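You operate a simulated robot arm through the tools that you are given. There is no shell and no other tool.

Carry out the task below with a simulated two-armed robot. There is one attempt and no reset: what you move stays moved.

JOB
Unclamp the small port, put its dirty cap in the bath and cover the port with foil.
Fine: put the bath lid on; the rubber ring stays on the port.

The check looks at the end state, three seconds after you hand in, the way a careful person would. Anything else that was tipped, shoved, dropped, spilled or broken makes it a failure. A push-on lid holds only when it is set on centred and level and pressed home; a screw cap is set on level and turned clockwise until tight.

ROBOT AND FRAMES
Two 7-joint arms with two-finger parallel grippers on one trunk that stands fixed in place. Base frame: the origin is at the foot of the trunk, x ahead of it, y to its left, z up; the work surface is at about z = 0.86. Lengths are in m, angles in rad, forces in N, time in s.
The left shoulder is at [0.183, 0.171, 1.081], the right one opposite. Each reaches about 0.883 m from its shoulder. Payload 4.4 kg a hand.
The TCP of each hand is the grasp point between the finger pads, 0.023 m short of the fingertips. In the tool frame z runs along the fingers and y along their closing line. The gripper opens to 0.094 m. The fingers are 0.038 m wide and 0.01 m thick; the gripper's body (0.054 by 0.096 m) begins 0.039 m behind the TCP.
Orientation is that of the tool frame in the base frame, as [roll, pitch, yaw] about the fixed x, y, z axes, in that order (R = Rz(yaw) Ry(pitch) Rx(roll)). With the fingers straight down and closing along the base's y, the tool's x points along the base's -x, its y along +y and its z along -z.

CONTROLS
- The arms move only by the tool move_arm. It takes "left_increments", "right_increments" or both (then of equal length, played together; a hand with none holds still); each is one flat list of numbers, 7 for each row, row after row: the turn, a rotation vector about the base's x, y, z in rad, then the shift along the base's x, y, z in m, then the gripper command, from -1 (fully open) to 1 (shut), values between in proportion. In form: [ax, ay, az, x, y, z, fingers, ax, ay, az, x, y, z, fingers, ...]. A call has 1 to 20 rows; each row shifts and turns the commanded pose from where the row before left it. A row lasts 0.2 s, in which the tool goes at most 0.05 m and 0.15 rad; a call with a longer step from one row to the next is refused whole, and so is a gripper value outside its range. A pose out of reach is approached as far as the arm can. The call stops where the force on the tool passes 40 N (or 10 N more than at its start, if that is more) or the arm is blocked; 0.2 s more then pass. The fingers move at their own pace (about 0.072 m/s each) and stop on an object; they squeeze with about 30 N. The grip force told is the motor's: it shows also when the fingers shut on nothing. Time passes only in rows, and 0.2 s behind the last, so rows that do not move let the fingers close. The reply holds the time, the measured pose of the TCP, the force on the tool along the base axes, the opening and the grip force, in the units named above and with some noise, with the torque about the TCP (base axes, N m) and any sound that the robot's microphone picked up.
- Cameras (640 x 400 px; columns grow to the right, rows downward): "scene" is now at [0.3177, 0.0265, 1.2526]; the picture's right is [0.27, -0.96, 0.00], its down [-0.17, -0.05, -0.98] and it looks along [0.95, 0.27, -0.18] (base axes); focal length 214 px, centre (320, 200). "left" rides on the left gripper at [0.086, -0.016, -0.074] in its tool frame; the picture's right is [0.18, 0.98, 0.00], its down [-0.58, 0.11, -0.81] and it looks along [-0.79, 0.15, 0.59] (tool axes); focal length 243 px, centre (320, 200). "right" rides on the right gripper at [0.086, 0.016, -0.074] in its tool frame; the picture's right is [-0.18, 0.98, 0.00], its down [-0.58, -0.11, -0.81] and it looks along [-0.79, -0.15, 0.59] (tool axes); focal length 243 px, centre (320, 200). There is no depth. A picture from a camera that has moved, and an enlarged one, comes with that camera's place and axes in the base frame and with its lens.
- grab_frame(camera): a new picture of that camera. The clock stands still meanwhile.
- lift_body(by): moves the trunk up (or, below 0, down) by that many m; the arms and the scene camera ride with it, the base frame stays. It gives what a move gives, with no picture.
- head_to(pan, tilt): turns the head with the scene camera to pan (to the left, within 1.396 rad either way) and tilt (down, from -0.506 to 1.204), counted from straight ahead of the robot (the tilt from the chest, where the trunk bows). It gives what a move gives.
- close_up(camera, box): a new picture of the part [left, top, right, bottom] of that camera's present view, enlarged. The clock stands still meanwhile.
- hand_in(): hands the job in; it is judged then, once.

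Places have to be worked out from the pictures, the camera data and where the tool is seen. Open the grippers and draw the arms clear of the work before you hand the job in, unless the task says otherwise.

The tools are called after "Emit:" as a command line: name --argument value ..., lists and objects as JSON in quotes. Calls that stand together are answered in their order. move_arm: Moves the arms, as the interface text tells. Its arguments: {"type":"object","properties":{"left_increments":{"type":"array"},"right_increments":{"type":"array"}},"required":[]} The other tools are called the same way: lift_body (by) moves the trunk up or down; head_to (pan, tilt) turns the head that bears the scene camera; grab_frame (camera) takes a picture; close_up (camera, box) takes an enlarged picture of a part of a camera's view; hand_in () hands the job in.

At the start:

```text
time_s: 0.0
left_tool_pos: [0.457, 0.3807, 1.2152]
left_tool_rot: [-3.14, 0.0, 3.141]
left_wrist_force: [-0.1, 0.2, 0.4]
left_torque: [-0.01, 0.02, 0.0]
left_grip_width: 0.0941
left_grasp_force: 0.1
right_tool_pos: [0.5253, -0.0731, 1.2222]
right_tool_rot: [3.141, -0.002, -3.141]
right_wrist_force: [-0.4, -0.3, -0.4]
right_torque: [0.01, -0.03, 0.01]
right_grip_width: 0.0939
right_grasp_force: 0.1
trunk travel left (down, up): [-0.1, 0.288]
head pan, tilt (commanded): [0.278, 0.182]
```

scene: 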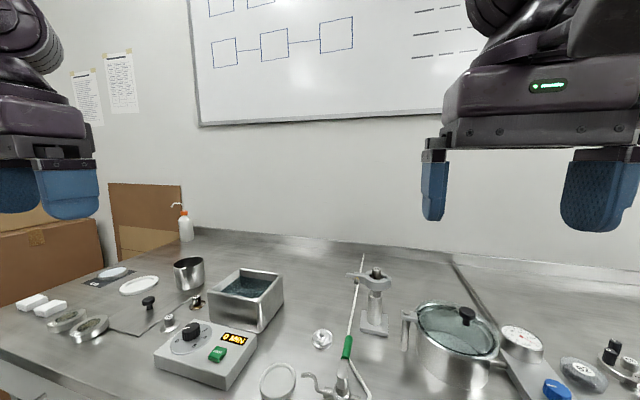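
right: 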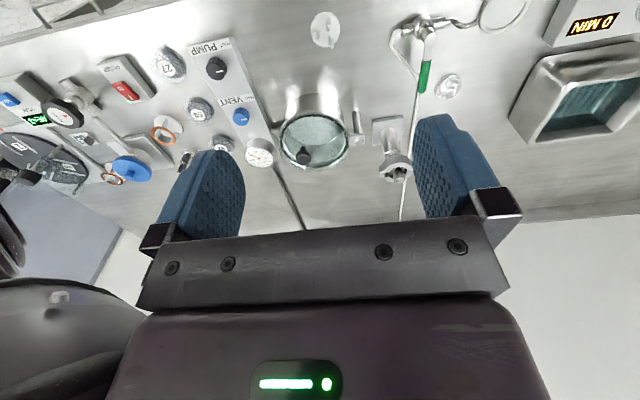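
left: 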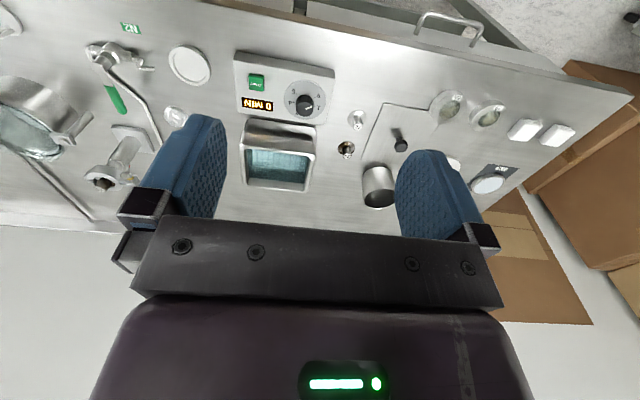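

The scene shows a bench with many items: an ultrasonic bath with a lid to its left, ports, clamps and gauges. I'll look closer at several parts before moving anything.

Emit:
close_up --camera "scene" --box '[0, 240, 280, 400]'

Emit:
close_up --camera "scene" --box '[240, 240, 440, 400]'

Emit:
close_up --camera "scene" --box '[440, 260, 640, 400]'

Emit:
close_up --camera "right" --box '[0, 0, 320, 200]'

Emit:
close_up --camera "left" --box '[320, 0, 640, 240]'

Emit:
close_up --camera "left" --box '[0, 0, 340, 220]'

```text
2.29 times, centred on (140, 320) of scene
camera zoom: at [0.3177, 0.0265, 1.2526], right [0.27, -0.96, 0.0], down [-0.17, -0.05, -0.98], along [0.95, 0.27, -0.18], focal length 490 px, centre (731, -74)
```

zoom: 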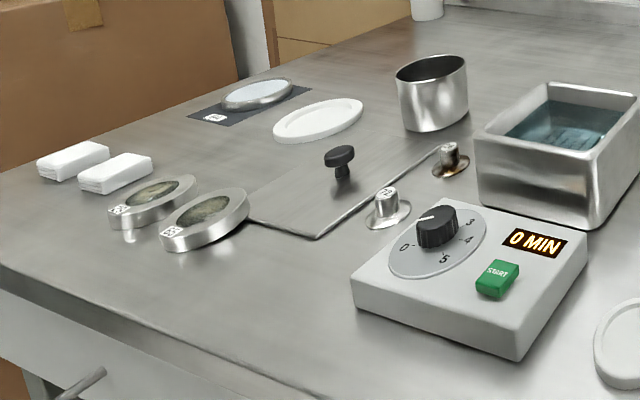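

```text
2.50 times, centred on (340, 320) of scene
camera zoom: at [0.3177, 0.0265, 1.2526], right [0.27, -0.96, 0.0], down [-0.17, -0.05, -0.98], along [0.95, 0.27, -0.18], focal length 536 px, centre (270, -100)
```

zoom: 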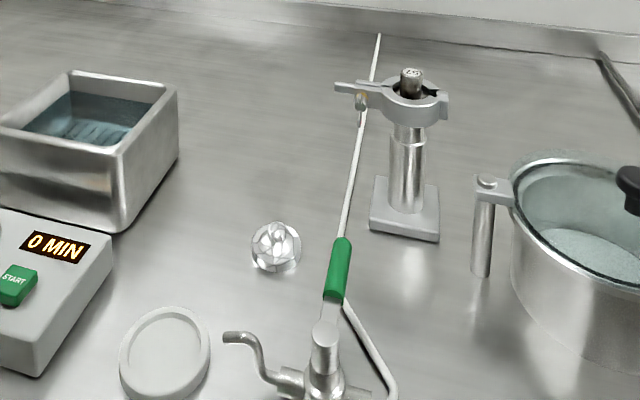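

```text
2.86 times, centred on (540, 330) of scene
camera zoom: at [0.3177, 0.0265, 1.2526], right [0.27, -0.96, 0.0], down [-0.17, -0.05, -0.98], along [0.95, 0.27, -0.18], focal length 613 px, centre (-309, -171)
```

zoom: 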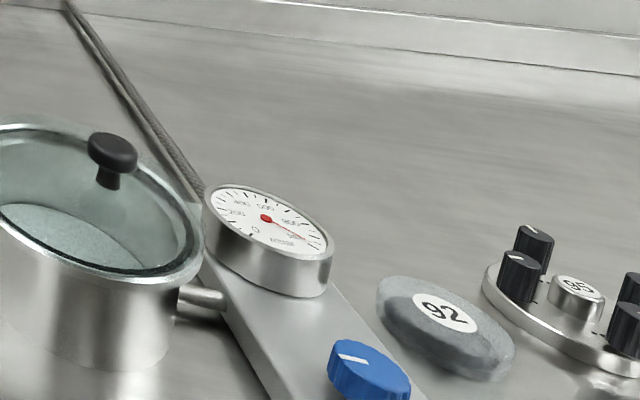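

```text
2.00 times, centred on (160, 100) of right
camera zoom: at [0.4384, -0.0552, 1.2974], right [0.18, 0.98, 0.0], down [0.58, -0.11, 0.81], along [0.79, -0.15, -0.59], focal length 485 px, centre (640, 400)
```

zoom: 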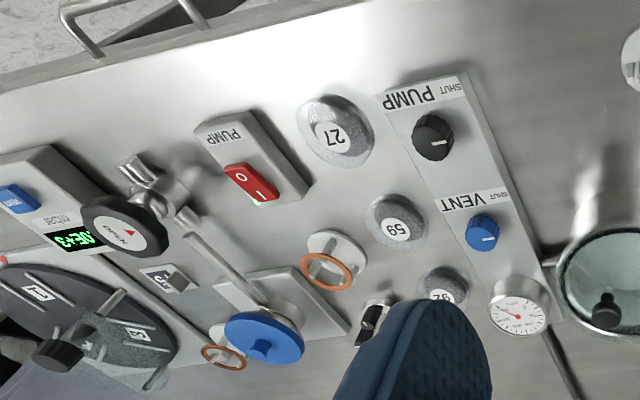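

```text
1.67 times, centred on (480, 120) of left
camera zoom: at [0.3695, 0.363, 1.2891], right [-0.18, 0.98, 0.0], down [0.58, 0.11, 0.81], along [0.79, 0.15, -0.59], focal length 404 px, centre (53, 333)
```

zoom: 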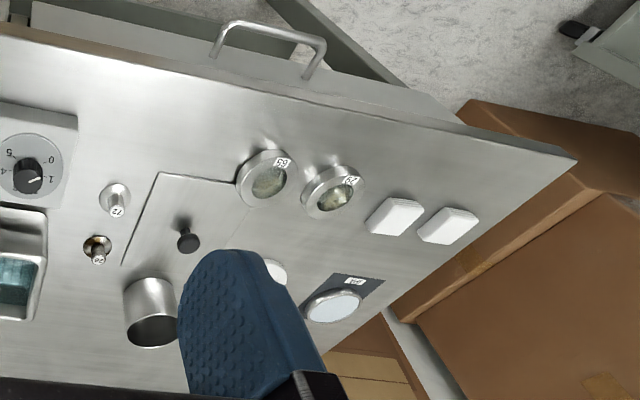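

```text
1.82 times, centred on (170, 110) of left
camera zoom: at [0.3695, 0.363, 1.2891], right [-0.18, 0.98, 0.0], down [0.58, 0.11, 0.81], along [0.79, 0.15, -0.59], focal length 441 px, centre (593, 364)
```

zoom: 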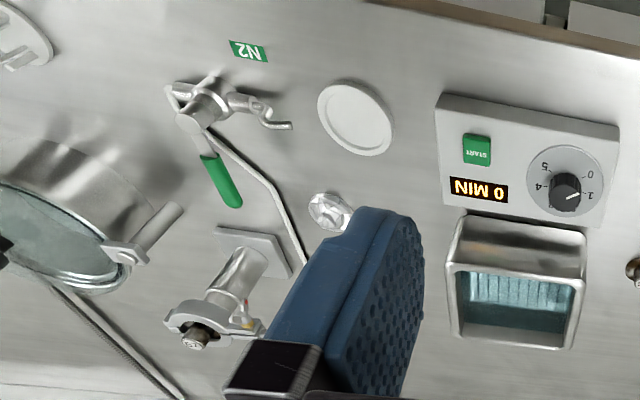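

I see a clamped post with cap "57", a bath with a flat lid beside it, and several candidates for foil. I'll look at the wall posters, whiteboard, and other parts of the bench.

Emit:
close_up --camera "scene" --box '[60, 40, 150, 130]'

Emit:
close_up --camera "scene" --box '[190, 0, 370, 120]'

Emit:
close_up --camera "scene" --box '[340, 255, 400, 345]'

Emit:
head_to --pan -0.5 --tilt 0.6

```text
4.44 times, centred on (105, 85) of scene
camera zoom: at [0.3177, 0.0265, 1.2526], right [0.27, -0.96, 0.0], down [-0.17, -0.05, -0.98], along [0.95, 0.27, -0.18], focal length 953 px, centre (1276, 711)
```

zoom: 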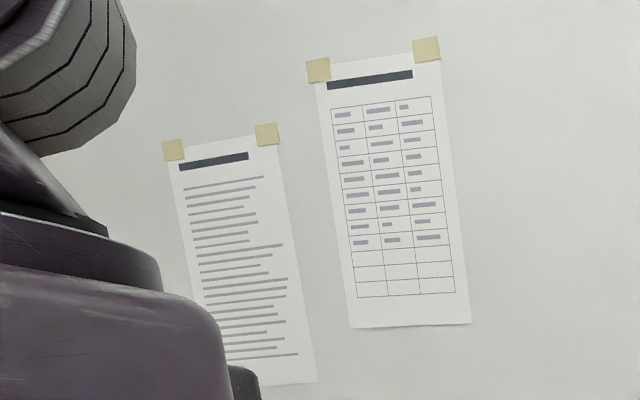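

```text
3.33 times, centred on (280, 60) of scene
camera zoom: at [0.3177, 0.0265, 1.2526], right [0.27, -0.96, 0.0], down [-0.17, -0.05, -0.98], along [0.95, 0.27, -0.18], focal length 715 px, centre (453, 667)
```

zoom: 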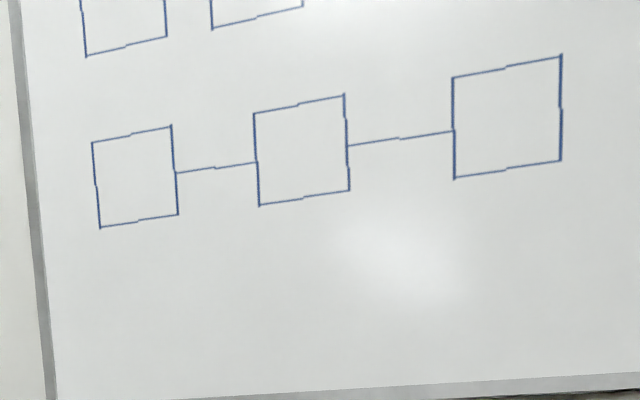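

```text
4.44 times, centred on (370, 300) of scene
camera zoom: at [0.3177, 0.0265, 1.2526], right [0.27, -0.96, 0.0], down [-0.17, -0.05, -0.98], along [0.95, 0.27, -0.18], focal length 953 px, centre (98, -244)
```

zoom: 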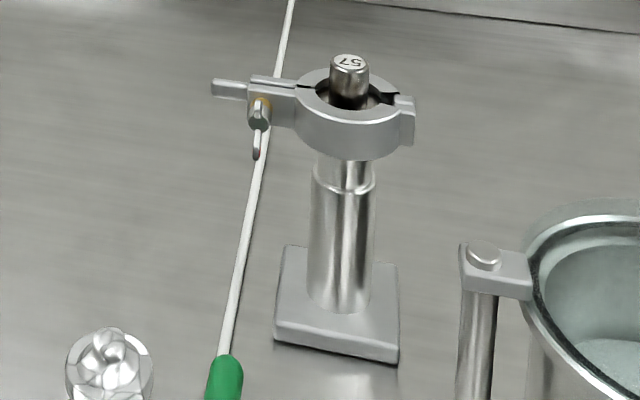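

```text
time_s: 1.1
left_tool_pos: [0.4577, 0.3814, 1.2162]
left_tool_rot: [-3.137, 0.0, -3.141]
left_wrist_force: [0.8, 0.1, 0.2]
left_torque: [0.04, 0.03, 0.01]
left_grip_width: 0.0941
left_grasp_force: 0.1
right_tool_pos: [0.5264, -0.0727, 1.223]
right_tool_rot: [3.141, 0.0, -3.142]
right_wrist_force: [-0.1, 0.0, -0.2]
right_torque: [0.0, 0.01, 0.02]
right_grip_width: 0.094
right_grasp_force: 0.1
trunk travel left (down, up): [-0.1, 0.288]
head pan, tilt (commanded): [-0.499, 0.6]
```

The clamp is a KF style clamp with a lever/wing screw on its left side and a cap with a "57" handle inside. I'll look at the right side of the bench now.

Emit:
grab_frame --camera "scene"

Emit:
head_to --pan 0.25 --tilt 0.75

Emit:
grab_frame --camera "scene"

Emit:
head_to --pan 0.9 --tilt 0.55

Emit:
grab_frame --camera "scene"

```text
taken
camera scene: at [0.3059, -0.0412, 1.214], right [-0.48, -0.88, 0.0], down [-0.5, 0.27, -0.83], along [0.72, -0.39, -0.56], focal length 214 px, centre (320, 200)
```

scene: 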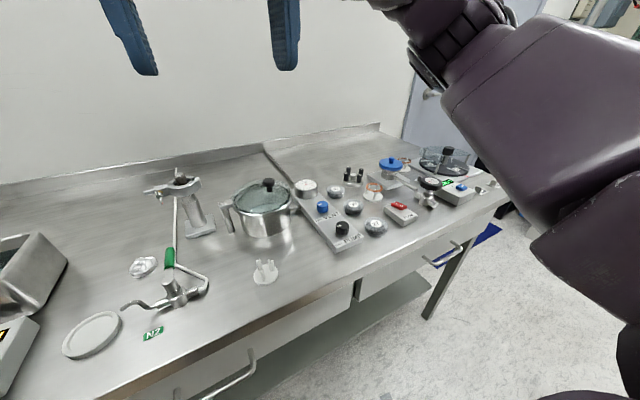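

```text
time_s: 2.2
left_tool_pos: [0.4564, 0.3817, 1.217]
left_tool_rot: [-3.14, 0.001, 3.141]
left_wrist_force: [-0.1, 0.2, -0.8]
left_torque: [-0.04, 0.01, -0.03]
left_grip_width: 0.0941
left_grasp_force: 0.1
right_tool_pos: [0.5248, -0.073, 1.2236]
right_tool_rot: [-3.14, -0.002, 3.141]
right_wrist_force: [0.2, 1.0, 0.9]
right_torque: [-0.01, 0.01, 0.01]
right_grip_width: 0.0939
right_grasp_force: 0.0
trunk travel left (down, up): [-0.1, 0.288]
head pan, tilt (commanded): [0.25, 0.75]
```

```text
taken
camera scene: at [0.3086, 0.0214, 1.2011], right [0.25, -0.97, 0.0], down [-0.66, -0.17, -0.73], along [0.71, 0.18, -0.68], focal length 214 px, centre (320, 200)
```

scene: 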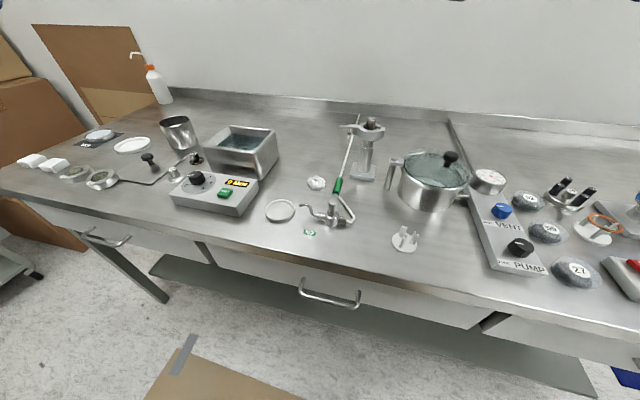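

```text
time_s: 3.2
left_tool_pos: [0.4567, 0.3811, 1.2163]
left_tool_rot: [-3.141, 0.001, 3.141]
left_wrist_force: [-0.2, -1.6, 0.0]
left_torque: [0.02, -0.03, 0.0]
left_grip_width: 0.0941
left_grasp_force: 0.0
right_tool_pos: [0.525, -0.0714, 1.2226]
right_tool_rot: [3.14, 0.0, -3.141]
right_wrist_force: [-0.9, 0.1, -0.7]
right_torque: [0.02, -0.02, 0.02]
right_grip_width: 0.0941
right_grasp_force: 0.1
trunk travel left (down, up): [-0.1, 0.288]
head pan, tilt (commanded): [0.901, 0.55]
```

```text
taken
camera scene: at [0.2841, 0.0713, 1.2185], right [0.78, -0.62, 0.0], down [-0.33, -0.41, -0.85], along [0.53, 0.67, -0.52], focal length 214 px, centre (320, 200)
```

scene: 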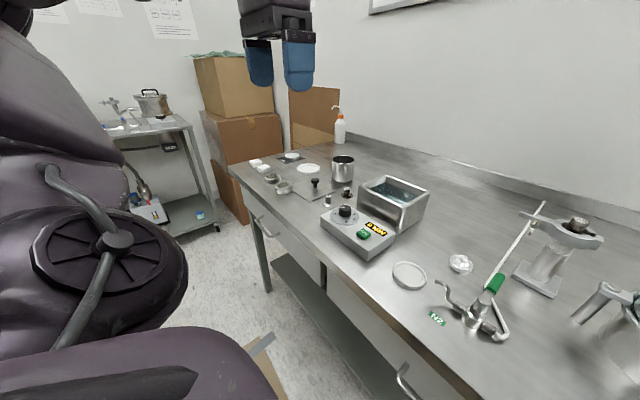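

I'll get close-ups of the left and middle areas from the present and tilted views.

Emit:
close_up --camera "scene" --box '[230, 130, 370, 220]'

Emit:
close_up --camera "scene" --box '[380, 190, 640, 350]'

Emit:
close_up --camera "scene" --box '[310, 160, 450, 270]'

Emit:
head_to --pan -0.6 --tilt 0.8

Emit:
grab_frame --camera "scene"

Emit:
close_up --camera "scene" --box '[260, 100, 540, 260]'

Emit:
close_up --camera "scene" --box '[60, 100, 340, 300]'

```text
4.44 times, centred on (300, 175) of scene
camera zoom: at [0.2841, 0.0713, 1.2185], right [0.78, -0.62, 0.0], down [-0.33, -0.41, -0.85], along [0.53, 0.67, -0.52], focal length 953 px, centre (409, 311)
```

zoom: 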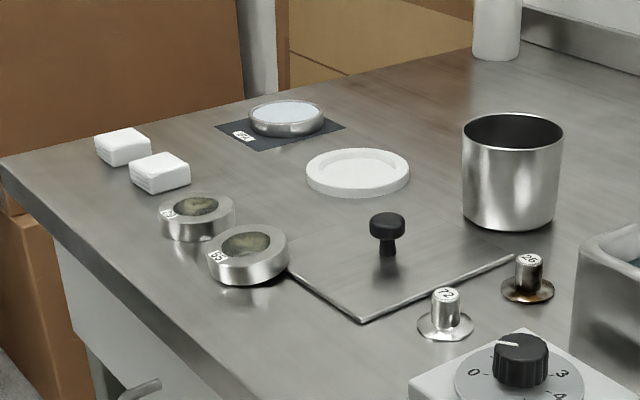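

```text
2.46 times, centred on (510, 270) of scene
camera zoom: at [0.2841, 0.0713, 1.2185], right [0.78, -0.62, 0.0], down [-0.33, -0.41, -0.85], along [0.53, 0.67, -0.52], focal length 528 px, centre (-148, 28)
```

zoom: 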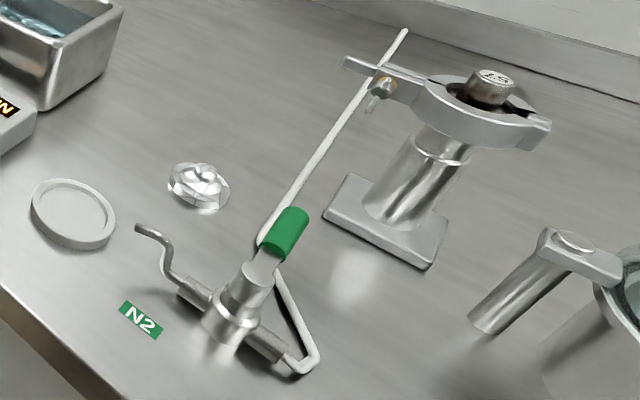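

```text
3.64 times, centred on (380, 215) of scene
camera zoom: at [0.2841, 0.0713, 1.2185], right [0.78, -0.62, 0.0], down [-0.33, -0.41, -0.85], along [0.53, 0.67, -0.52], focal length 780 px, centre (102, 146)
```

zoom: 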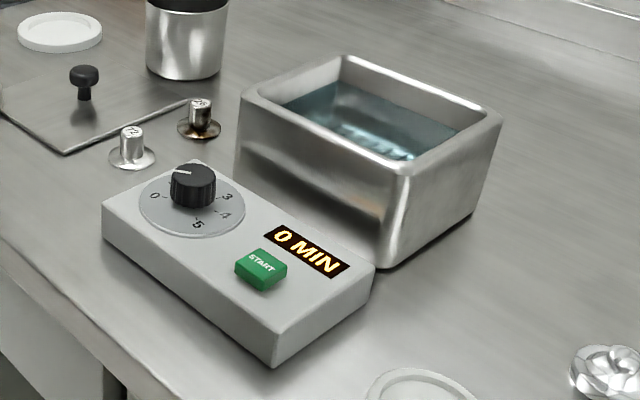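

```text
time_s: 4.8
left_tool_pos: [0.4566, 0.3795, 1.2167]
left_tool_rot: [-3.139, -0.002, -3.14]
left_wrist_force: [-0.2, -0.3, -0.4]
left_torque: [-0.01, -0.03, 0.0]
left_grip_width: 0.0943
left_grasp_force: 0.1
right_tool_pos: [0.5244, -0.0731, 1.2231]
right_tool_rot: [-3.141, -0.001, -3.14]
right_wrist_force: [0.3, 0.2, -1.0]
right_torque: [0.04, 0.02, 0.03]
right_grip_width: 0.0942
right_grasp_force: 0.0
trunk travel left (down, up): [-0.1, 0.288]
head pan, tilt (commanded): [-0.6, 0.799]
```

```text
taken
camera scene: at [0.2949, -0.0445, 1.1971], right [-0.56, -0.83, 0.0], down [-0.59, 0.4, -0.7], along [0.58, -0.39, -0.72], focal length 214 px, centre (320, 200)
```

scene: 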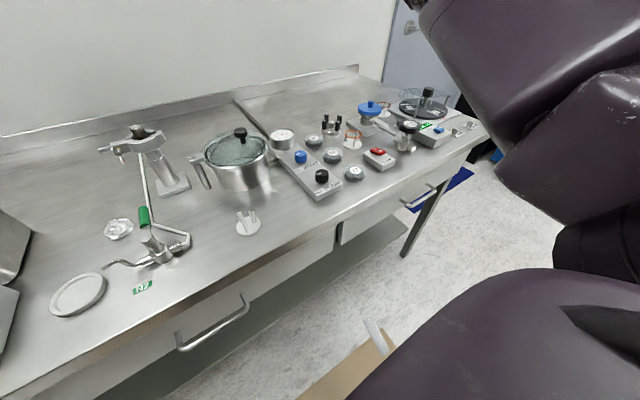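

```text
2.29 times, centred on (400, 180) of scene
camera zoom: at [0.2949, -0.0445, 1.1971], right [-0.56, -0.83, 0.0], down [-0.59, 0.4, -0.7], along [0.58, -0.39, -0.72], focal length 490 px, centre (137, 246)
```

zoom: 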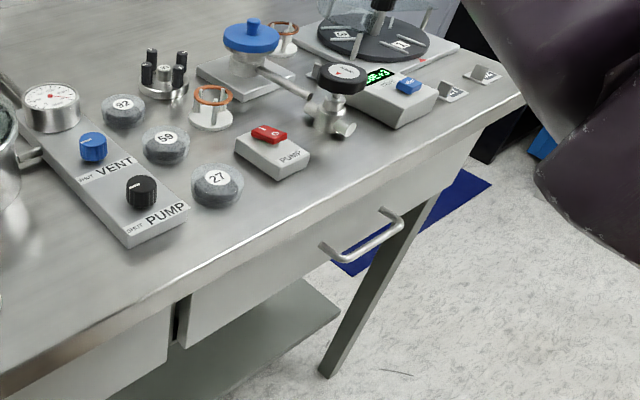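

```text
2.00 times, centred on (200, 200) of scene
camera zoom: at [0.2949, -0.0445, 1.1971], right [-0.56, -0.83, 0.0], down [-0.59, 0.4, -0.7], along [0.58, -0.39, -0.72], focal length 429 px, centre (560, 200)
```

zoom: 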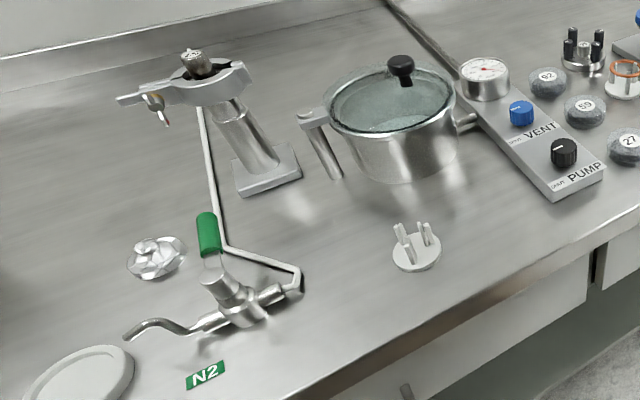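

The small port is the post at about (0.80, 0.03) with the clamp near z≈0.97, and the crumpled foil cap lies near (0.71, 0.13). I'll bring the right hand in front of the clamp for a closer camera look, at a safe distance.

Emit:
move_arm --right_increments '[0, 0, 0, 0.03, 0.025, -0.02, -1, 0, 0, 0, 0.03, 0.03, -0.02, -1, 0, 0, 0, 0.03, 0.03, -0.02, -1, 0, 0, 0, 0.03, 0.03, -0.02, -1, 0, 0, 0, 0.015, 0, -0.02, -1]'

Emit:
grab_frame --camera "right"

Emit:
head_to --pan 0.1 --tilt 0.6

Emit:
grab_frame --camera "scene"

```text
time_s: 6.0
left_tool_pos: [0.457, 0.3814, 1.2143]
left_tool_rot: [-3.14, 0.001, -3.141]
left_wrist_force: [0.1, 0.8, 0.2]
left_torque: [0.03, -0.01, -0.01]
left_grip_width: 0.0939
left_grasp_force: 0.0
right_tool_pos: [0.6609, 0.0413, 1.1228]
right_tool_rot: [3.141, -0.002, -3.141]
right_wrist_force: [-1.1, 0.2, -1.0]
right_torque: [0.02, 0.0, -0.01]
right_grip_width: 0.0938
right_grasp_force: 0.1
trunk travel left (down, up): [-0.1, 0.288]
head pan, tilt (commanded): [-0.6, 0.799]
```

```text
taken
camera right: at [0.5748, 0.0588, 1.1973], right [0.18, 0.98, 0.0], down [0.58, -0.11, 0.81], along [0.79, -0.15, -0.59], focal length 243 px, centre (320, 200)
```

right: 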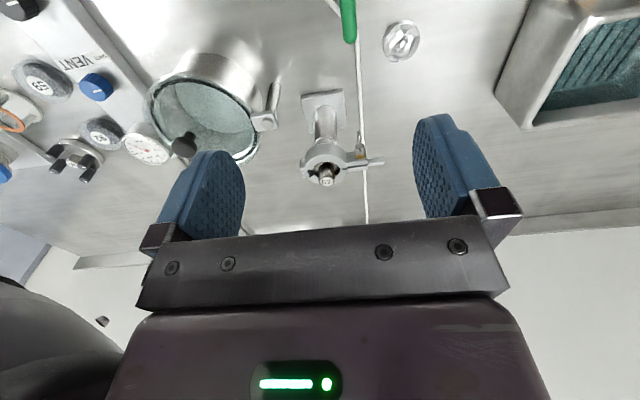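

```text
time_s: 7.1
left_tool_pos: [0.4567, 0.3805, 1.2147]
left_tool_rot: [-3.139, 0.0, -3.142]
left_wrist_force: [1.2, 0.0, 0.6]
left_torque: [0.0, -0.01, 0.0]
left_grip_width: 0.094
left_grasp_force: 0.1
right_tool_pos: [0.6596, 0.0414, 1.1242]
right_tool_rot: [3.141, 0.0, -3.141]
right_wrist_force: [1.0, -0.2, -0.6]
right_torque: [-0.01, 0.01, 0.01]
right_grip_width: 0.0943
right_grasp_force: 0.1
trunk travel left (down, up): [-0.1, 0.288]
head pan, tilt (commanded): [0.099, 0.6]
```

```text
taken
camera scene: at [0.3162, 0.0096, 1.214], right [0.1, -1.0, 0.0], down [-0.56, -0.06, -0.82], along [0.82, 0.08, -0.57], focal length 214 px, centre (320, 200)
```

scene: 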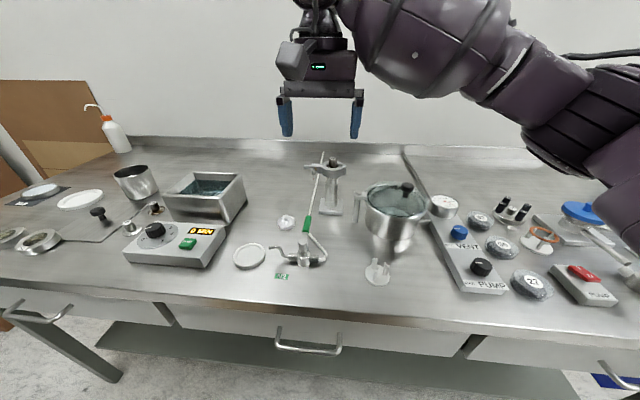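

The right camera now sees the port from above and in front. I'll enlarge that part.

Emit:
close_up --camera "right" --box '[260, 70, 420, 200]'

Emit:
close_up --camera "scene" --box '[270, 140, 370, 240]'

Emit:
close_up --camera "right" --box '[370, 0, 440, 70]'

```text
3.08 times, centred on (340, 135) of right
camera zoom: at [0.5738, 0.0587, 1.1984], right [0.18, 0.98, 0.0], down [0.58, -0.11, 0.81], along [0.79, -0.15, -0.59], focal length 746 px, centre (258, 400)
```

zoom: 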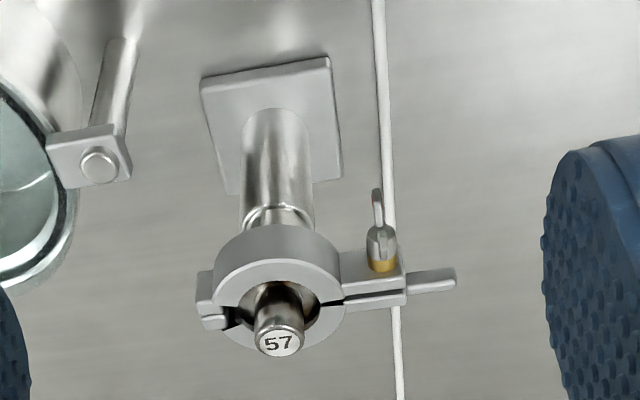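

```text
4.00 times, centred on (320, 190) of scene
camera zoom: at [0.3162, 0.0096, 1.214], right [0.1, -1.0, 0.0], down [-0.56, -0.06, -0.82], along [0.82, 0.08, -0.57], focal length 858 px, centre (320, 240)
```

zoom: 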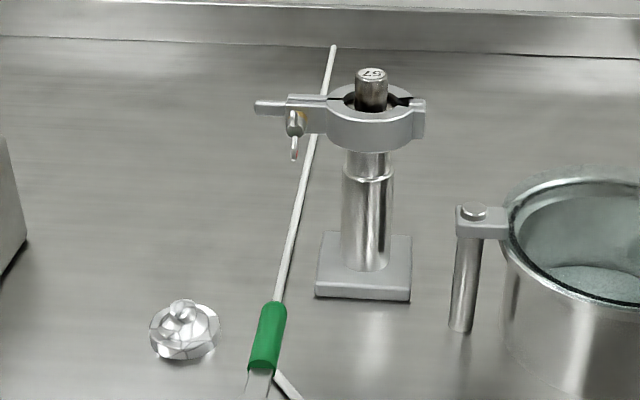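

```text
5.71 times, centred on (405, 35) of right
camera zoom: at [0.5738, 0.0587, 1.1984], right [0.18, 0.98, 0.0], down [0.58, -0.11, 0.81], along [0.79, -0.15, -0.59], focal length 1386 px, centre (-166, 1143)
```

zoom: 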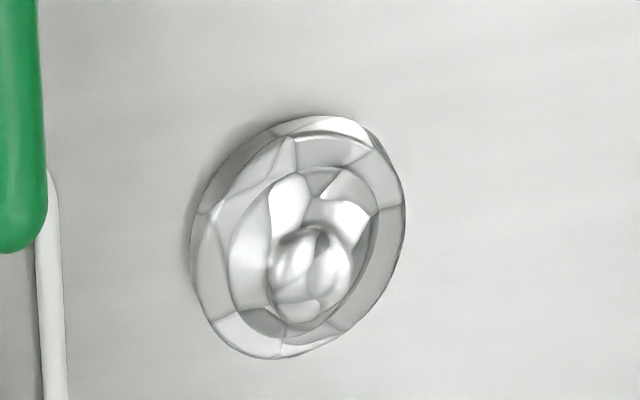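

The clamp has two halves: hinge on the right (-y), and on the left (+y) a bolt with a wing nut facing the robot, plus a tab. The foil cap lies nub-up. I'll move the right hand closer and to the left for a better look at the wing nut.

Emit:
move_arm --right_increments '[0, 0, 0, 0.02, 0.02, -0.02, -1, 0, 0, 0, 0.02, 0.02, -0.02, -1, 0, 0, 0, 0.02, 0.02, -0.02, -1]'

Emit:
grab_frame --camera "right"

Emit:
close_up --camera "right" --box '[220, 80, 380, 200]'

```text
time_s: 7.9
left_tool_pos: [0.4572, 0.3807, 1.2143]
left_tool_rot: [-3.14, -0.001, 3.142]
left_wrist_force: [-1.1, 0.0, 0.5]
left_torque: [0.0, 0.01, -0.05]
left_grip_width: 0.0938
left_grasp_force: 0.2
right_tool_pos: [0.7211, 0.102, 1.0613]
right_tool_rot: [3.141, -0.003, -3.141]
right_wrist_force: [0.0, -0.2, -0.3]
right_torque: [0.03, 0.0, -0.01]
right_grip_width: 0.0935
right_grasp_force: 0.0
trunk travel left (down, up): [-0.1, 0.288]
head pan, tilt (commanded): [0.099, 0.6]
```

```text
taken
camera right: at [0.6334, 0.1189, 1.1369], right [0.18, 0.98, 0.0], down [0.58, -0.11, 0.81], along [0.79, -0.15, -0.59], focal length 243 px, centre (320, 200)
```

right: 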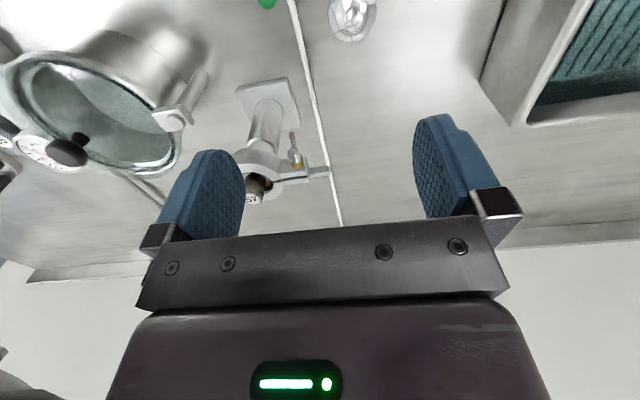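

```text
3.33 times, centred on (300, 140) of right
camera zoom: at [0.6334, 0.1189, 1.1369], right [0.18, 0.98, 0.0], down [0.58, -0.11, 0.81], along [0.79, -0.15, -0.59], focal length 809 px, centre (387, 400)
```

zoom: 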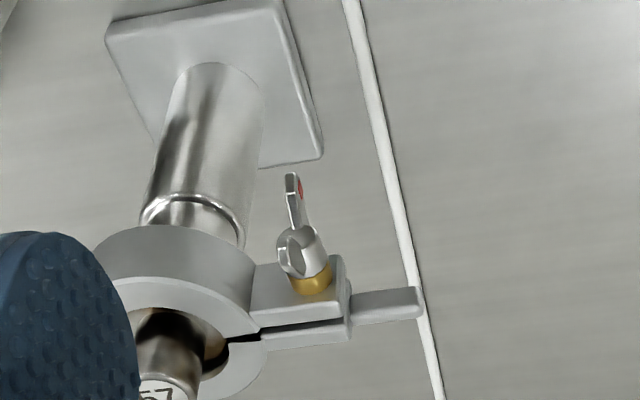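

Triangulating, the brass collar of the nut is at about (0.784, 0.070, 0.983) and a wing/lever tip at (0.761, 0.070, 0.967). I'll pitch the right hand so its camera looks level at the nut, staying clear of the clamp and the valve handle (top ≈0.92).

Emit:
move_arm --right_increments '[0, -0.12, 0, -0.016, -0.008, 0, -1, 0, -0.12, 0, -0.016, -0.008, -0.01, -1, 0, -0.12, 0, -0.005, -0.008, -0.02, -1, 0, -0.12, 0, 0, -0.008, -0.02, -1, 0, -0.12, 0, 0, -0.008, -0.02, -1]'

Emit:
grab_frame --camera "right"

Emit:
close_up --camera "right" --box '[240, 130, 400, 230]'

```text
time_s: 9.1
left_tool_pos: [0.4571, 0.3815, 1.2155]
left_tool_rot: [-3.14, -0.001, 3.14]
left_wrist_force: [-0.2, -0.8, 0.2]
left_torque: [-0.03, 0.03, 0.03]
left_grip_width: 0.0941
left_grasp_force: 0.1
right_tool_pos: [0.6823, 0.0627, 0.9945]
right_tool_rot: [3.139, 0.604, -3.142]
right_wrist_force: [0.9, -0.4, 0.0]
right_torque: [-0.04, 0.01, -0.01]
right_grip_width: 0.0939
right_grasp_force: 0.0
trunk travel left (down, up): [-0.1, 0.288]
head pan, tilt (commanded): [0.099, 0.6]
```

```text
taken
camera right: at [0.569, 0.0801, 1.0057], right [0.15, 0.98, 0.11], down [0.02, -0.11, 0.99], along [0.99, -0.15, -0.04], focal length 243 px, centre (320, 200)
```

right: 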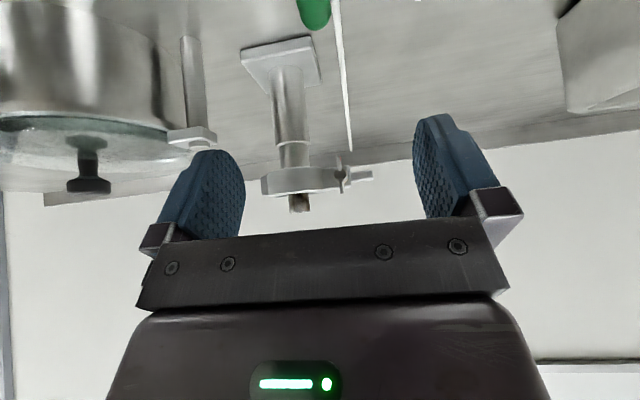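

```text
4.00 times, centred on (320, 180) of right
camera zoom: at [0.569, 0.0801, 1.0057], right [0.15, 0.98, 0.11], down [0.02, -0.11, 0.99], along [0.99, -0.15, -0.04], focal length 970 px, centre (320, 280)
```

zoom: 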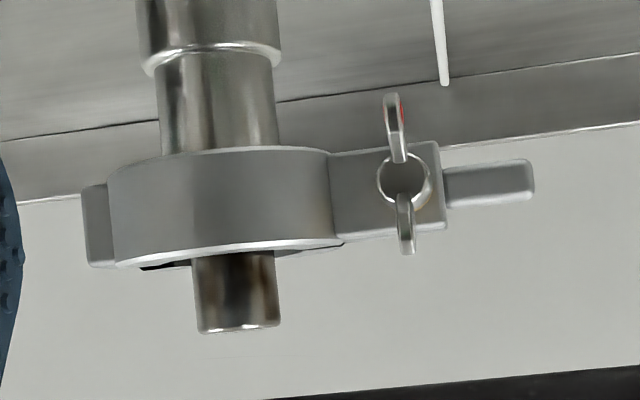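

Now it is clear: a wing nut with its axis along x faces the robot, with wings vertical (span ≈31 mm) and hub at about y=0.07, z=0.982. I'll back the right hand off to free space and roll it so that, pointing forward, its camera is on top (clear of the valve handle).

Emit:
move_arm --right_increments '[0, 0, 0, -0.03, -0.01, 0.03, -1, 0, 0, 0, -0.03, -0.02, 0.03, -1, 0, 0.15, 0, -0.03, -0.03, 0.03, -1, 0, 0.15, 0, -0.03, -0.03, 0.03, -1, 0, 0.15, 0, -0.02, -0.03, 0.02, -1, 0, 0.15, 0, 0, -0.03, 0.02, -1]'

Emit:
move_arm --right_increments '[0, 0, 0.15, 0, 0, 0, -1, 0, 0, 0.15, 0, 0, 0, -1, 0, 0, 0.15, 0, 0, 0, -1, 0, 0, 0.15, 0, 0, 0, -1, 0, 0, 0.15, 0, 0, 0, -1, 0, 0, 0.15, 0, 0, 0, -1]'

Emit:
grab_frame --camera "scene"

```text
refused: row 3 steps farther than a row can; nothing moved
```

```text
time_s: 10.5
left_tool_pos: [0.4572, 0.3809, 1.2145]
left_tool_rot: [3.141, 0.0, 3.141]
left_wrist_force: [-0.1, 1.1, -0.2]
left_torque: [-0.01, 0.0, 0.01]
left_grip_width: 0.0938
left_grasp_force: 0.0
right_tool_pos: [0.6834, 0.0625, 0.992]
right_tool_rot: [3.141, 0.6, -2.241]
right_wrist_force: [-1.1, -0.3, 0.0]
right_torque: [0.03, -0.03, -0.03]
right_grip_width: 0.0938
right_grasp_force: 0.0
trunk travel left (down, up): [-0.1, 0.288]
head pan, tilt (commanded): [0.099, 0.6]
```

```text
taken
camera scene: at [0.3164, 0.0097, 1.2139], right [0.1, -1.0, 0.0], down [-0.56, -0.06, -0.82], along [0.82, 0.08, -0.57], focal length 214 px, centre (320, 200)
```

scene: 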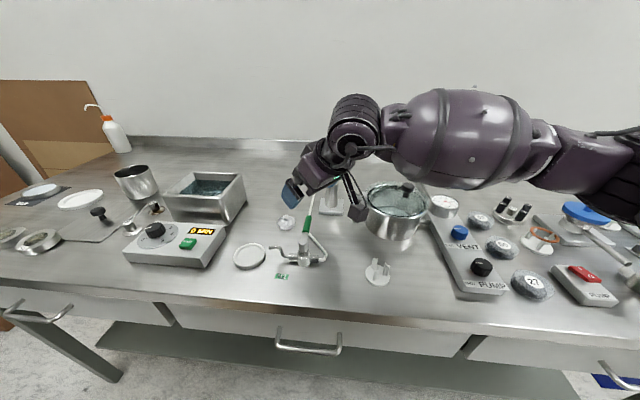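

The first call was refused (step too long) and the second turned the hand in place; forces stayed near zero so nothing was touched. I'll now back off up and to the robot with shorter steps.

Emit:
move_arm --right_increments '[0, 0, 0, -0.02, 0, 0.03, -1, 0, 0, 0, -0.02, 0, 0.03, -1, 0, 0, 0, -0.02, -0.02, 0.03, -1, 0, 0, 0, -0.02, -0.03, 0.02, -1, 0, 0, 0, -0.02, -0.03, 0.02, -1, 0, 0, 0, -0.02, -0.03, 0.01, -1]'

Emit:
grab_frame --camera "scene"

```text
time_s: 11.9
left_tool_pos: [0.4568, 0.38, 1.2155]
left_tool_rot: [-3.139, 0.001, -3.141]
left_wrist_force: [0.5, 0.7, -0.1]
left_torque: [0.01, 0.02, -0.01]
left_grip_width: 0.094
left_grasp_force: 0.1
right_tool_pos: [0.5608, -0.0471, 1.1348]
right_tool_rot: [3.141, 0.602, -2.241]
right_wrist_force: [-0.7, -0.7, -0.2]
right_torque: [-0.02, 0.0, 0.01]
right_grip_width: 0.0942
right_grasp_force: 0.1
trunk travel left (down, up): [-0.1, 0.288]
head pan, tilt (commanded): [0.099, 0.6]
```

```text
taken
camera scene: at [0.3159, 0.0095, 1.2142], right [0.1, -1.0, 0.0], down [-0.56, -0.06, -0.83], along [0.82, 0.08, -0.56], focal length 214 px, centre (320, 200)
```

scene: 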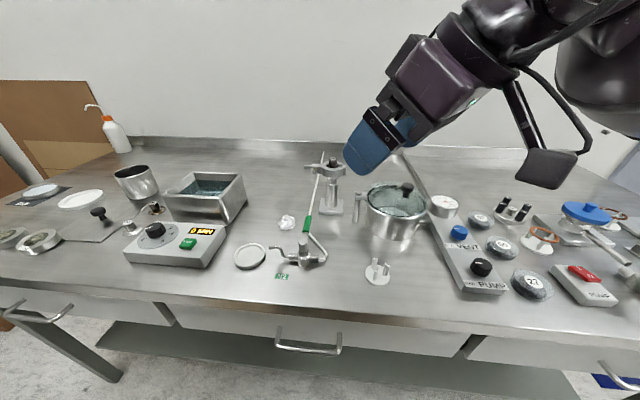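

The scene is undisturbed and the hand is in free space at (0.56, -0.05, 1.13). I'll level the hand to point straight down and then continue the yaw turn while watching tracking.

Emit:
move_arm --right_increments '[-0.1176, 0.0931, 0, 0, -0.02, 0, -1, -0.1176, 0.0931, 0, 0, -0.02, 0, -1, -0.1176, 0.0931, 0, 0, -0.02, 0, -1, -0.1176, 0.0931, 0, 0, -0.02, 0, -1, 0, 0, 0.15, 0, 0, 0, -1, 0, 0, 0.15, 0, 0, 0, -1, 0, 0, 0.15, 0, 0, 0, -1, 0, 0, 0.15, 0, 0, 0, -1, 0, 0, 0.15, 0, 0, 0, -1]'

```text
time_s: 13.9
left_tool_pos: [0.4562, 0.3801, 1.2166]
left_tool_rot: [-3.139, 0.001, 3.141]
left_wrist_force: [-0.5, -0.3, 0.0]
left_torque: [0.02, 0.0, 0.04]
left_grip_width: 0.0939
left_grasp_force: 0.1
right_tool_pos: [0.5129, -0.1002, 1.1277]
right_tool_rot: [3.14, 0.0, -1.492]
right_wrist_force: [0.2, 0.3, -0.4]
right_torque: [0.02, 0.0, 0.0]
right_grip_width: 0.0939
right_grasp_force: 0.0
right hand out of reach, approached as far as the arm can: row 8, 9
trunk travel left (down, up): [-0.1, 0.288]
head pan, tilt (commanded): [0.099, 0.6]
```

The positive yaw direction hits the arm's limit near -1.5 rad. I'll turn the other way instead.

Emit:
move_arm --right_increments '[0, 0, -0.15, 0, 0, 0, -1, 0, 0, -0.15, 0, 0, 0, -1, 0, 0, -0.15, 0, 0, 0, -1, 0, 0, -0.15, 0, 0, 0, -1, 0, 0, -0.15, 0, 0, 0, -1, 0, 0, -0.15, 0, 0, 0, -1, 0, 0, -0.15, 0, 0, 0, -1, 0, 0, -0.15, 0, 0, 0, -1, 0, 0, -0.15, 0, 0, 0, -1, 0, 0, -0.15, 0, 0, 0, -1, 0, 0, -0.15, 0, 0, 0, -1, 0, 0, -0.15, 0, 0, 0, -1, 0, 0, -0.15, 0, 0, 0, -1, 0, 0, -0.15, 0, 0, 0, -1, 0, 0, -0.15, 0, 0, 0, -1, 0, 0, -0.15, 0, 0, 0, -1, 0, 0, -0.15, 0, 0, 0, -1, 0, 0, -0.15, 0, 0, 0, -1, 0, 0, -0.15, 0, 0, 0, -1, 0, 0, -0.15, 0, 0, 0, -1]'

```text
time_s: 18.1
left_tool_pos: [0.4562, 0.381, 1.2149]
left_tool_rot: [-3.139, -0.001, 3.141]
left_wrist_force: [0.6, 0.1, -0.1]
left_torque: [0.02, 0.0, 0.0]
left_grip_width: 0.0943
left_grasp_force: 0.1
right_tool_pos: [0.513, -0.1002, 1.1281]
right_tool_rot: [3.142, -0.001, 1.792]
right_wrist_force: [0.9, 0.3, 0.7]
right_torque: [0.02, -0.01, 0.02]
right_grip_width: 0.094
right_grasp_force: 0.0
trunk travel left (down, up): [-0.1, 0.288]
head pan, tilt (commanded): [0.099, 0.6]
```

No limit so far in this direction (yaw now 1.79). I continue to yaw 0 so the camera side ends up ahead/up.

Emit:
move_arm --right_increments '[0, 0, -0.149, 0, 0, 0, -1, 0, 0, -0.149, 0, 0, 0, -1, 0, 0, -0.149, 0, 0, 0, -1, 0, 0, -0.149, 0, 0, 0, -1, 0, 0, -0.149, 0, 0, 0, -1, 0, 0, -0.149, 0, 0, 0, -1, 0, 0, -0.149, 0, 0, 0, -1, 0, 0, -0.149, 0, 0, 0, -1, 0, 0, -0.149, 0, 0, 0, -1, 0, 0, -0.149, 0, 0, 0, -1, 0, 0, -0.149, 0, 0, 0, -1, 0, 0, -0.149, 0, 0, 0, -1]'

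```text
time_s: 20.7
left_tool_pos: [0.4573, 0.3802, 1.2149]
left_tool_rot: [-3.141, -0.002, -3.141]
left_wrist_force: [0.3, 0.2, 0.6]
left_torque: [0.0, -0.06, -0.01]
left_grip_width: 0.094
left_grasp_force: 0.0
right_tool_pos: [0.513, -0.0976, 1.1267]
right_tool_rot: [3.141, 0.001, 0.002]
right_wrist_force: [0.6, -0.1, -0.4]
right_torque: [-0.02, -0.07, 0.01]
right_grip_width: 0.0939
right_grasp_force: 0.0
trunk travel left (down, up): [-0.1, 0.288]
head pan, tilt (commanded): [0.099, 0.6]
```

Yaw 0 reached without hitting limits. Now I pitch the hand forward by 90° so the fingers point along +x with the camera on top.

Emit:
move_arm --right_increments '[0, -0.1428, 0, 0.005, 0, 0, -1, 0, -0.1428, 0, 0.005, 0, 0, -1, 0, -0.1428, 0, 0.005, 0, 0, -1, 0, -0.1428, 0, 0.005, 0, 0, -1, 0, -0.1428, 0, 0.005, 0, 0, -1, 0, -0.1428, 0, 0.005, 0, 0, -1, 0, -0.1428, 0, 0.005, 0, 0, -1, 0, -0.1428, 0, 0.005, 0, 0, -1, 0, -0.1428, 0, 0.005, 0, 0, -1, 0, -0.1428, 0, 0.005, 0, 0, -1, 0, -0.1428, 0, 0.005, 0, 0, -1]'

Emit:
grab_frame --camera "scene"

Emit:
grab_frame --camera "right"

```text
time_s: 23.1
left_tool_pos: [0.4537, 0.3819, 1.219]
left_tool_rot: [-3.139, 0.007, -3.139]
left_wrist_force: [0.0, -0.2, 0.3]
left_torque: [-0.02, -0.03, 0.03]
left_grip_width: 0.094
left_grasp_force: 0.0
right_tool_pos: [0.6057, -0.0739, 1.1513]
right_tool_rot: [0.058, -1.562, 3.084]
right_wrist_force: [-0.3, -0.4, 0.3]
right_torque: [-0.02, -0.01, -0.03]
right_grip_width: 0.0941
right_grasp_force: 0.0
right hand out of reach, approached as far as the arm can: row 6, 7, 8, 9, 10, 11
trunk travel left (down, up): [-0.1, 0.288]
head pan, tilt (commanded): [0.099, 0.6]
```

```text
taken
camera scene: at [0.3126, 0.0104, 1.216], right [0.1, -0.99, 0.0], down [-0.56, -0.06, -0.83], along [0.82, 0.08, -0.56], focal length 214 px, centre (320, 200)
```

scene: 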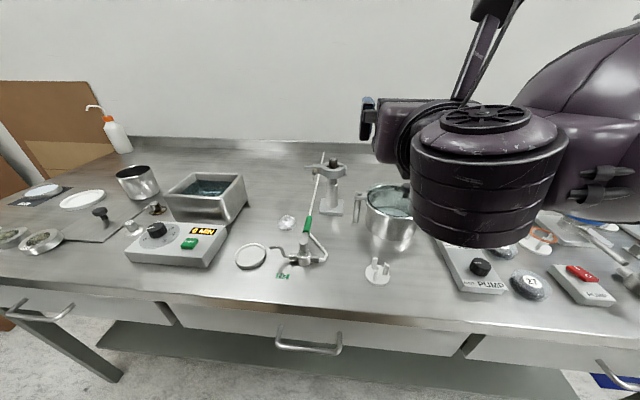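

```text
taken
camera right: at [0.5307, -0.0894, 1.2372], right [0.0, -0.98, -0.18], down [-0.8, 0.11, -0.59], along [0.6, 0.15, -0.79], focal length 243 px, centre (320, 200)
```

right: 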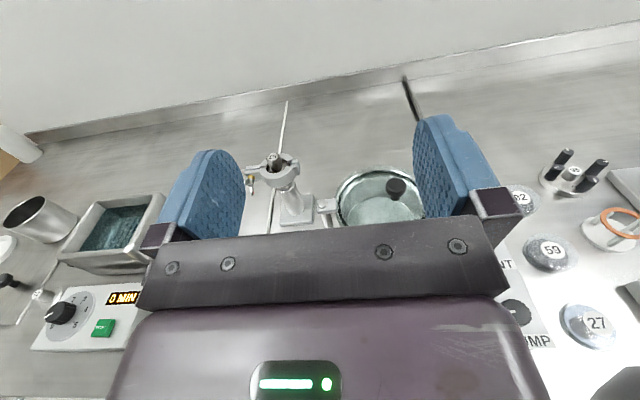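

The fingers now point forward with the camera on top, at (0.606, -0.074, 1.151). The wrist is bulky, so before going lower I'll look at the arm's layout.

Emit:
head_to --pan -0.5 --tilt 0.3

Emit:
grab_frame --camera "scene"

Emit:
grab_frame --camera "left"

```text
time_s: 24.1
left_tool_pos: [0.4572, 0.381, 1.2152]
left_tool_rot: [-3.138, 0.0, -3.141]
left_wrist_force: [0.2, -0.2, -0.1]
left_torque: [0.02, -0.02, 0.02]
left_grip_width: 0.0939
left_grasp_force: 0.1
right_tool_pos: [0.6098, -0.0752, 1.1466]
right_tool_rot: [-3.116, -1.57, -0.026]
right_wrist_force: [0.6, -0.9, -0.8]
right_torque: [0.03, 0.0, 0.0]
right_grip_width: 0.0942
right_grasp_force: 0.0
trunk travel left (down, up): [-0.1, 0.288]
head pan, tilt (commanded): [-0.499, 0.3]
```

```text
taken
camera scene: at [0.3102, -0.0437, 1.2414], right [-0.48, -0.88, 0.0], down [-0.26, 0.14, -0.96], along [0.84, -0.46, -0.3], focal length 214 px, centre (320, 200)
```

scene: 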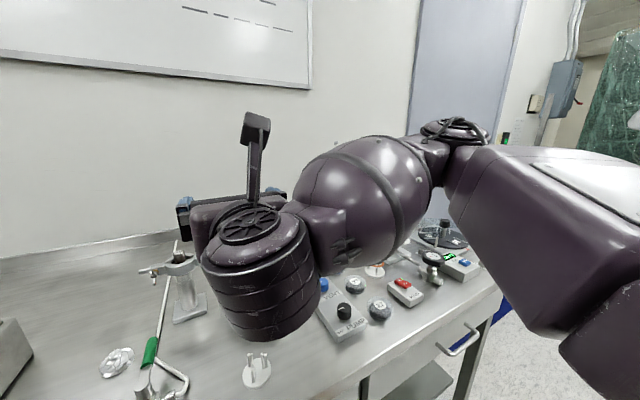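

```text
taken
camera left: at [0.3694, 0.363, 1.2892], right [-0.18, 0.98, 0.0], down [0.58, 0.11, 0.81], along [0.79, 0.15, -0.59], focal length 243 px, centre (320, 200)
```

left: 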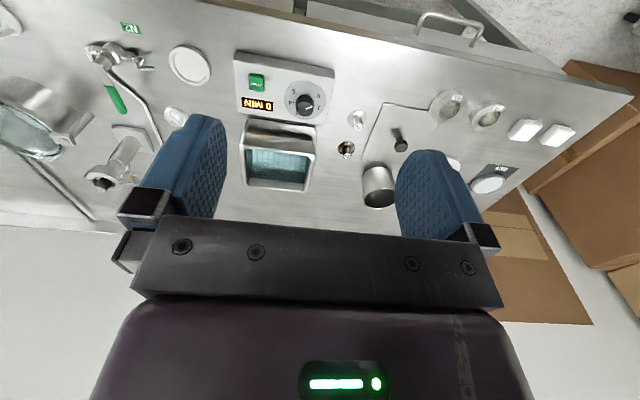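

The right arm's joint housing hangs below the hand, so coming in level would be tight over the valve. A better plan: use the left hand, tilted ~45° down in the wings' plane, and swing it about the nut axis. First I bring the right arm back to a tool-down pose, off to the right.

Emit:
move_arm --right_increments '[0, 0, 0, -0.02, -0.03, 0.02, -1, 0, 0.1428, 0, -0.01, -0.02, 0.01, -1, 0, 0.1428, 0, -0.01, -0.02, 0.01, -1, 0, 0.1428, 0, -0.01, -0.02, 0.01, -1, 0, 0.1428, 0, -0.01, -0.02, 0.01, -1, 0, 0.1428, 0, -0.01, -0.02, 0.01, -1, 0, 0.1428, 0, -0.01, -0.02, 0.01, -1, 0, 0.1428, 0, -0.01, -0.02, 0, -1, 0, 0.1428, 0, 0, -0.02, 0, -1, 0, 0.1428, 0, 0, -0.02, 0, -1, 0, 0.1428, 0, 0, -0.02, 0, -1, 0, 0.1428, 0, 0, 0, 0, -1]'

```text
time_s: 26.7
left_tool_pos: [0.4578, 0.3809, 1.215]
left_tool_rot: [-3.14, 0.001, 3.141]
left_wrist_force: [0.5, 0.4, -0.3]
left_torque: [-0.02, -0.01, -0.01]
left_grip_width: 0.0937
left_grasp_force: 0.0
right_tool_pos: [0.5416, -0.2918, 1.2347]
right_tool_rot: [-3.138, 0.001, 0.003]
right_wrist_force: [0.8, 0.0, 0.2]
right_torque: [-0.03, -0.03, 0.04]
right_grip_width: 0.0939
right_grasp_force: 0.0
right hand out of reach, approached as far as the arm can: row 1
trunk travel left (down, up): [-0.1, 0.288]
head pan, tilt (commanded): [-0.499, 0.3]
```

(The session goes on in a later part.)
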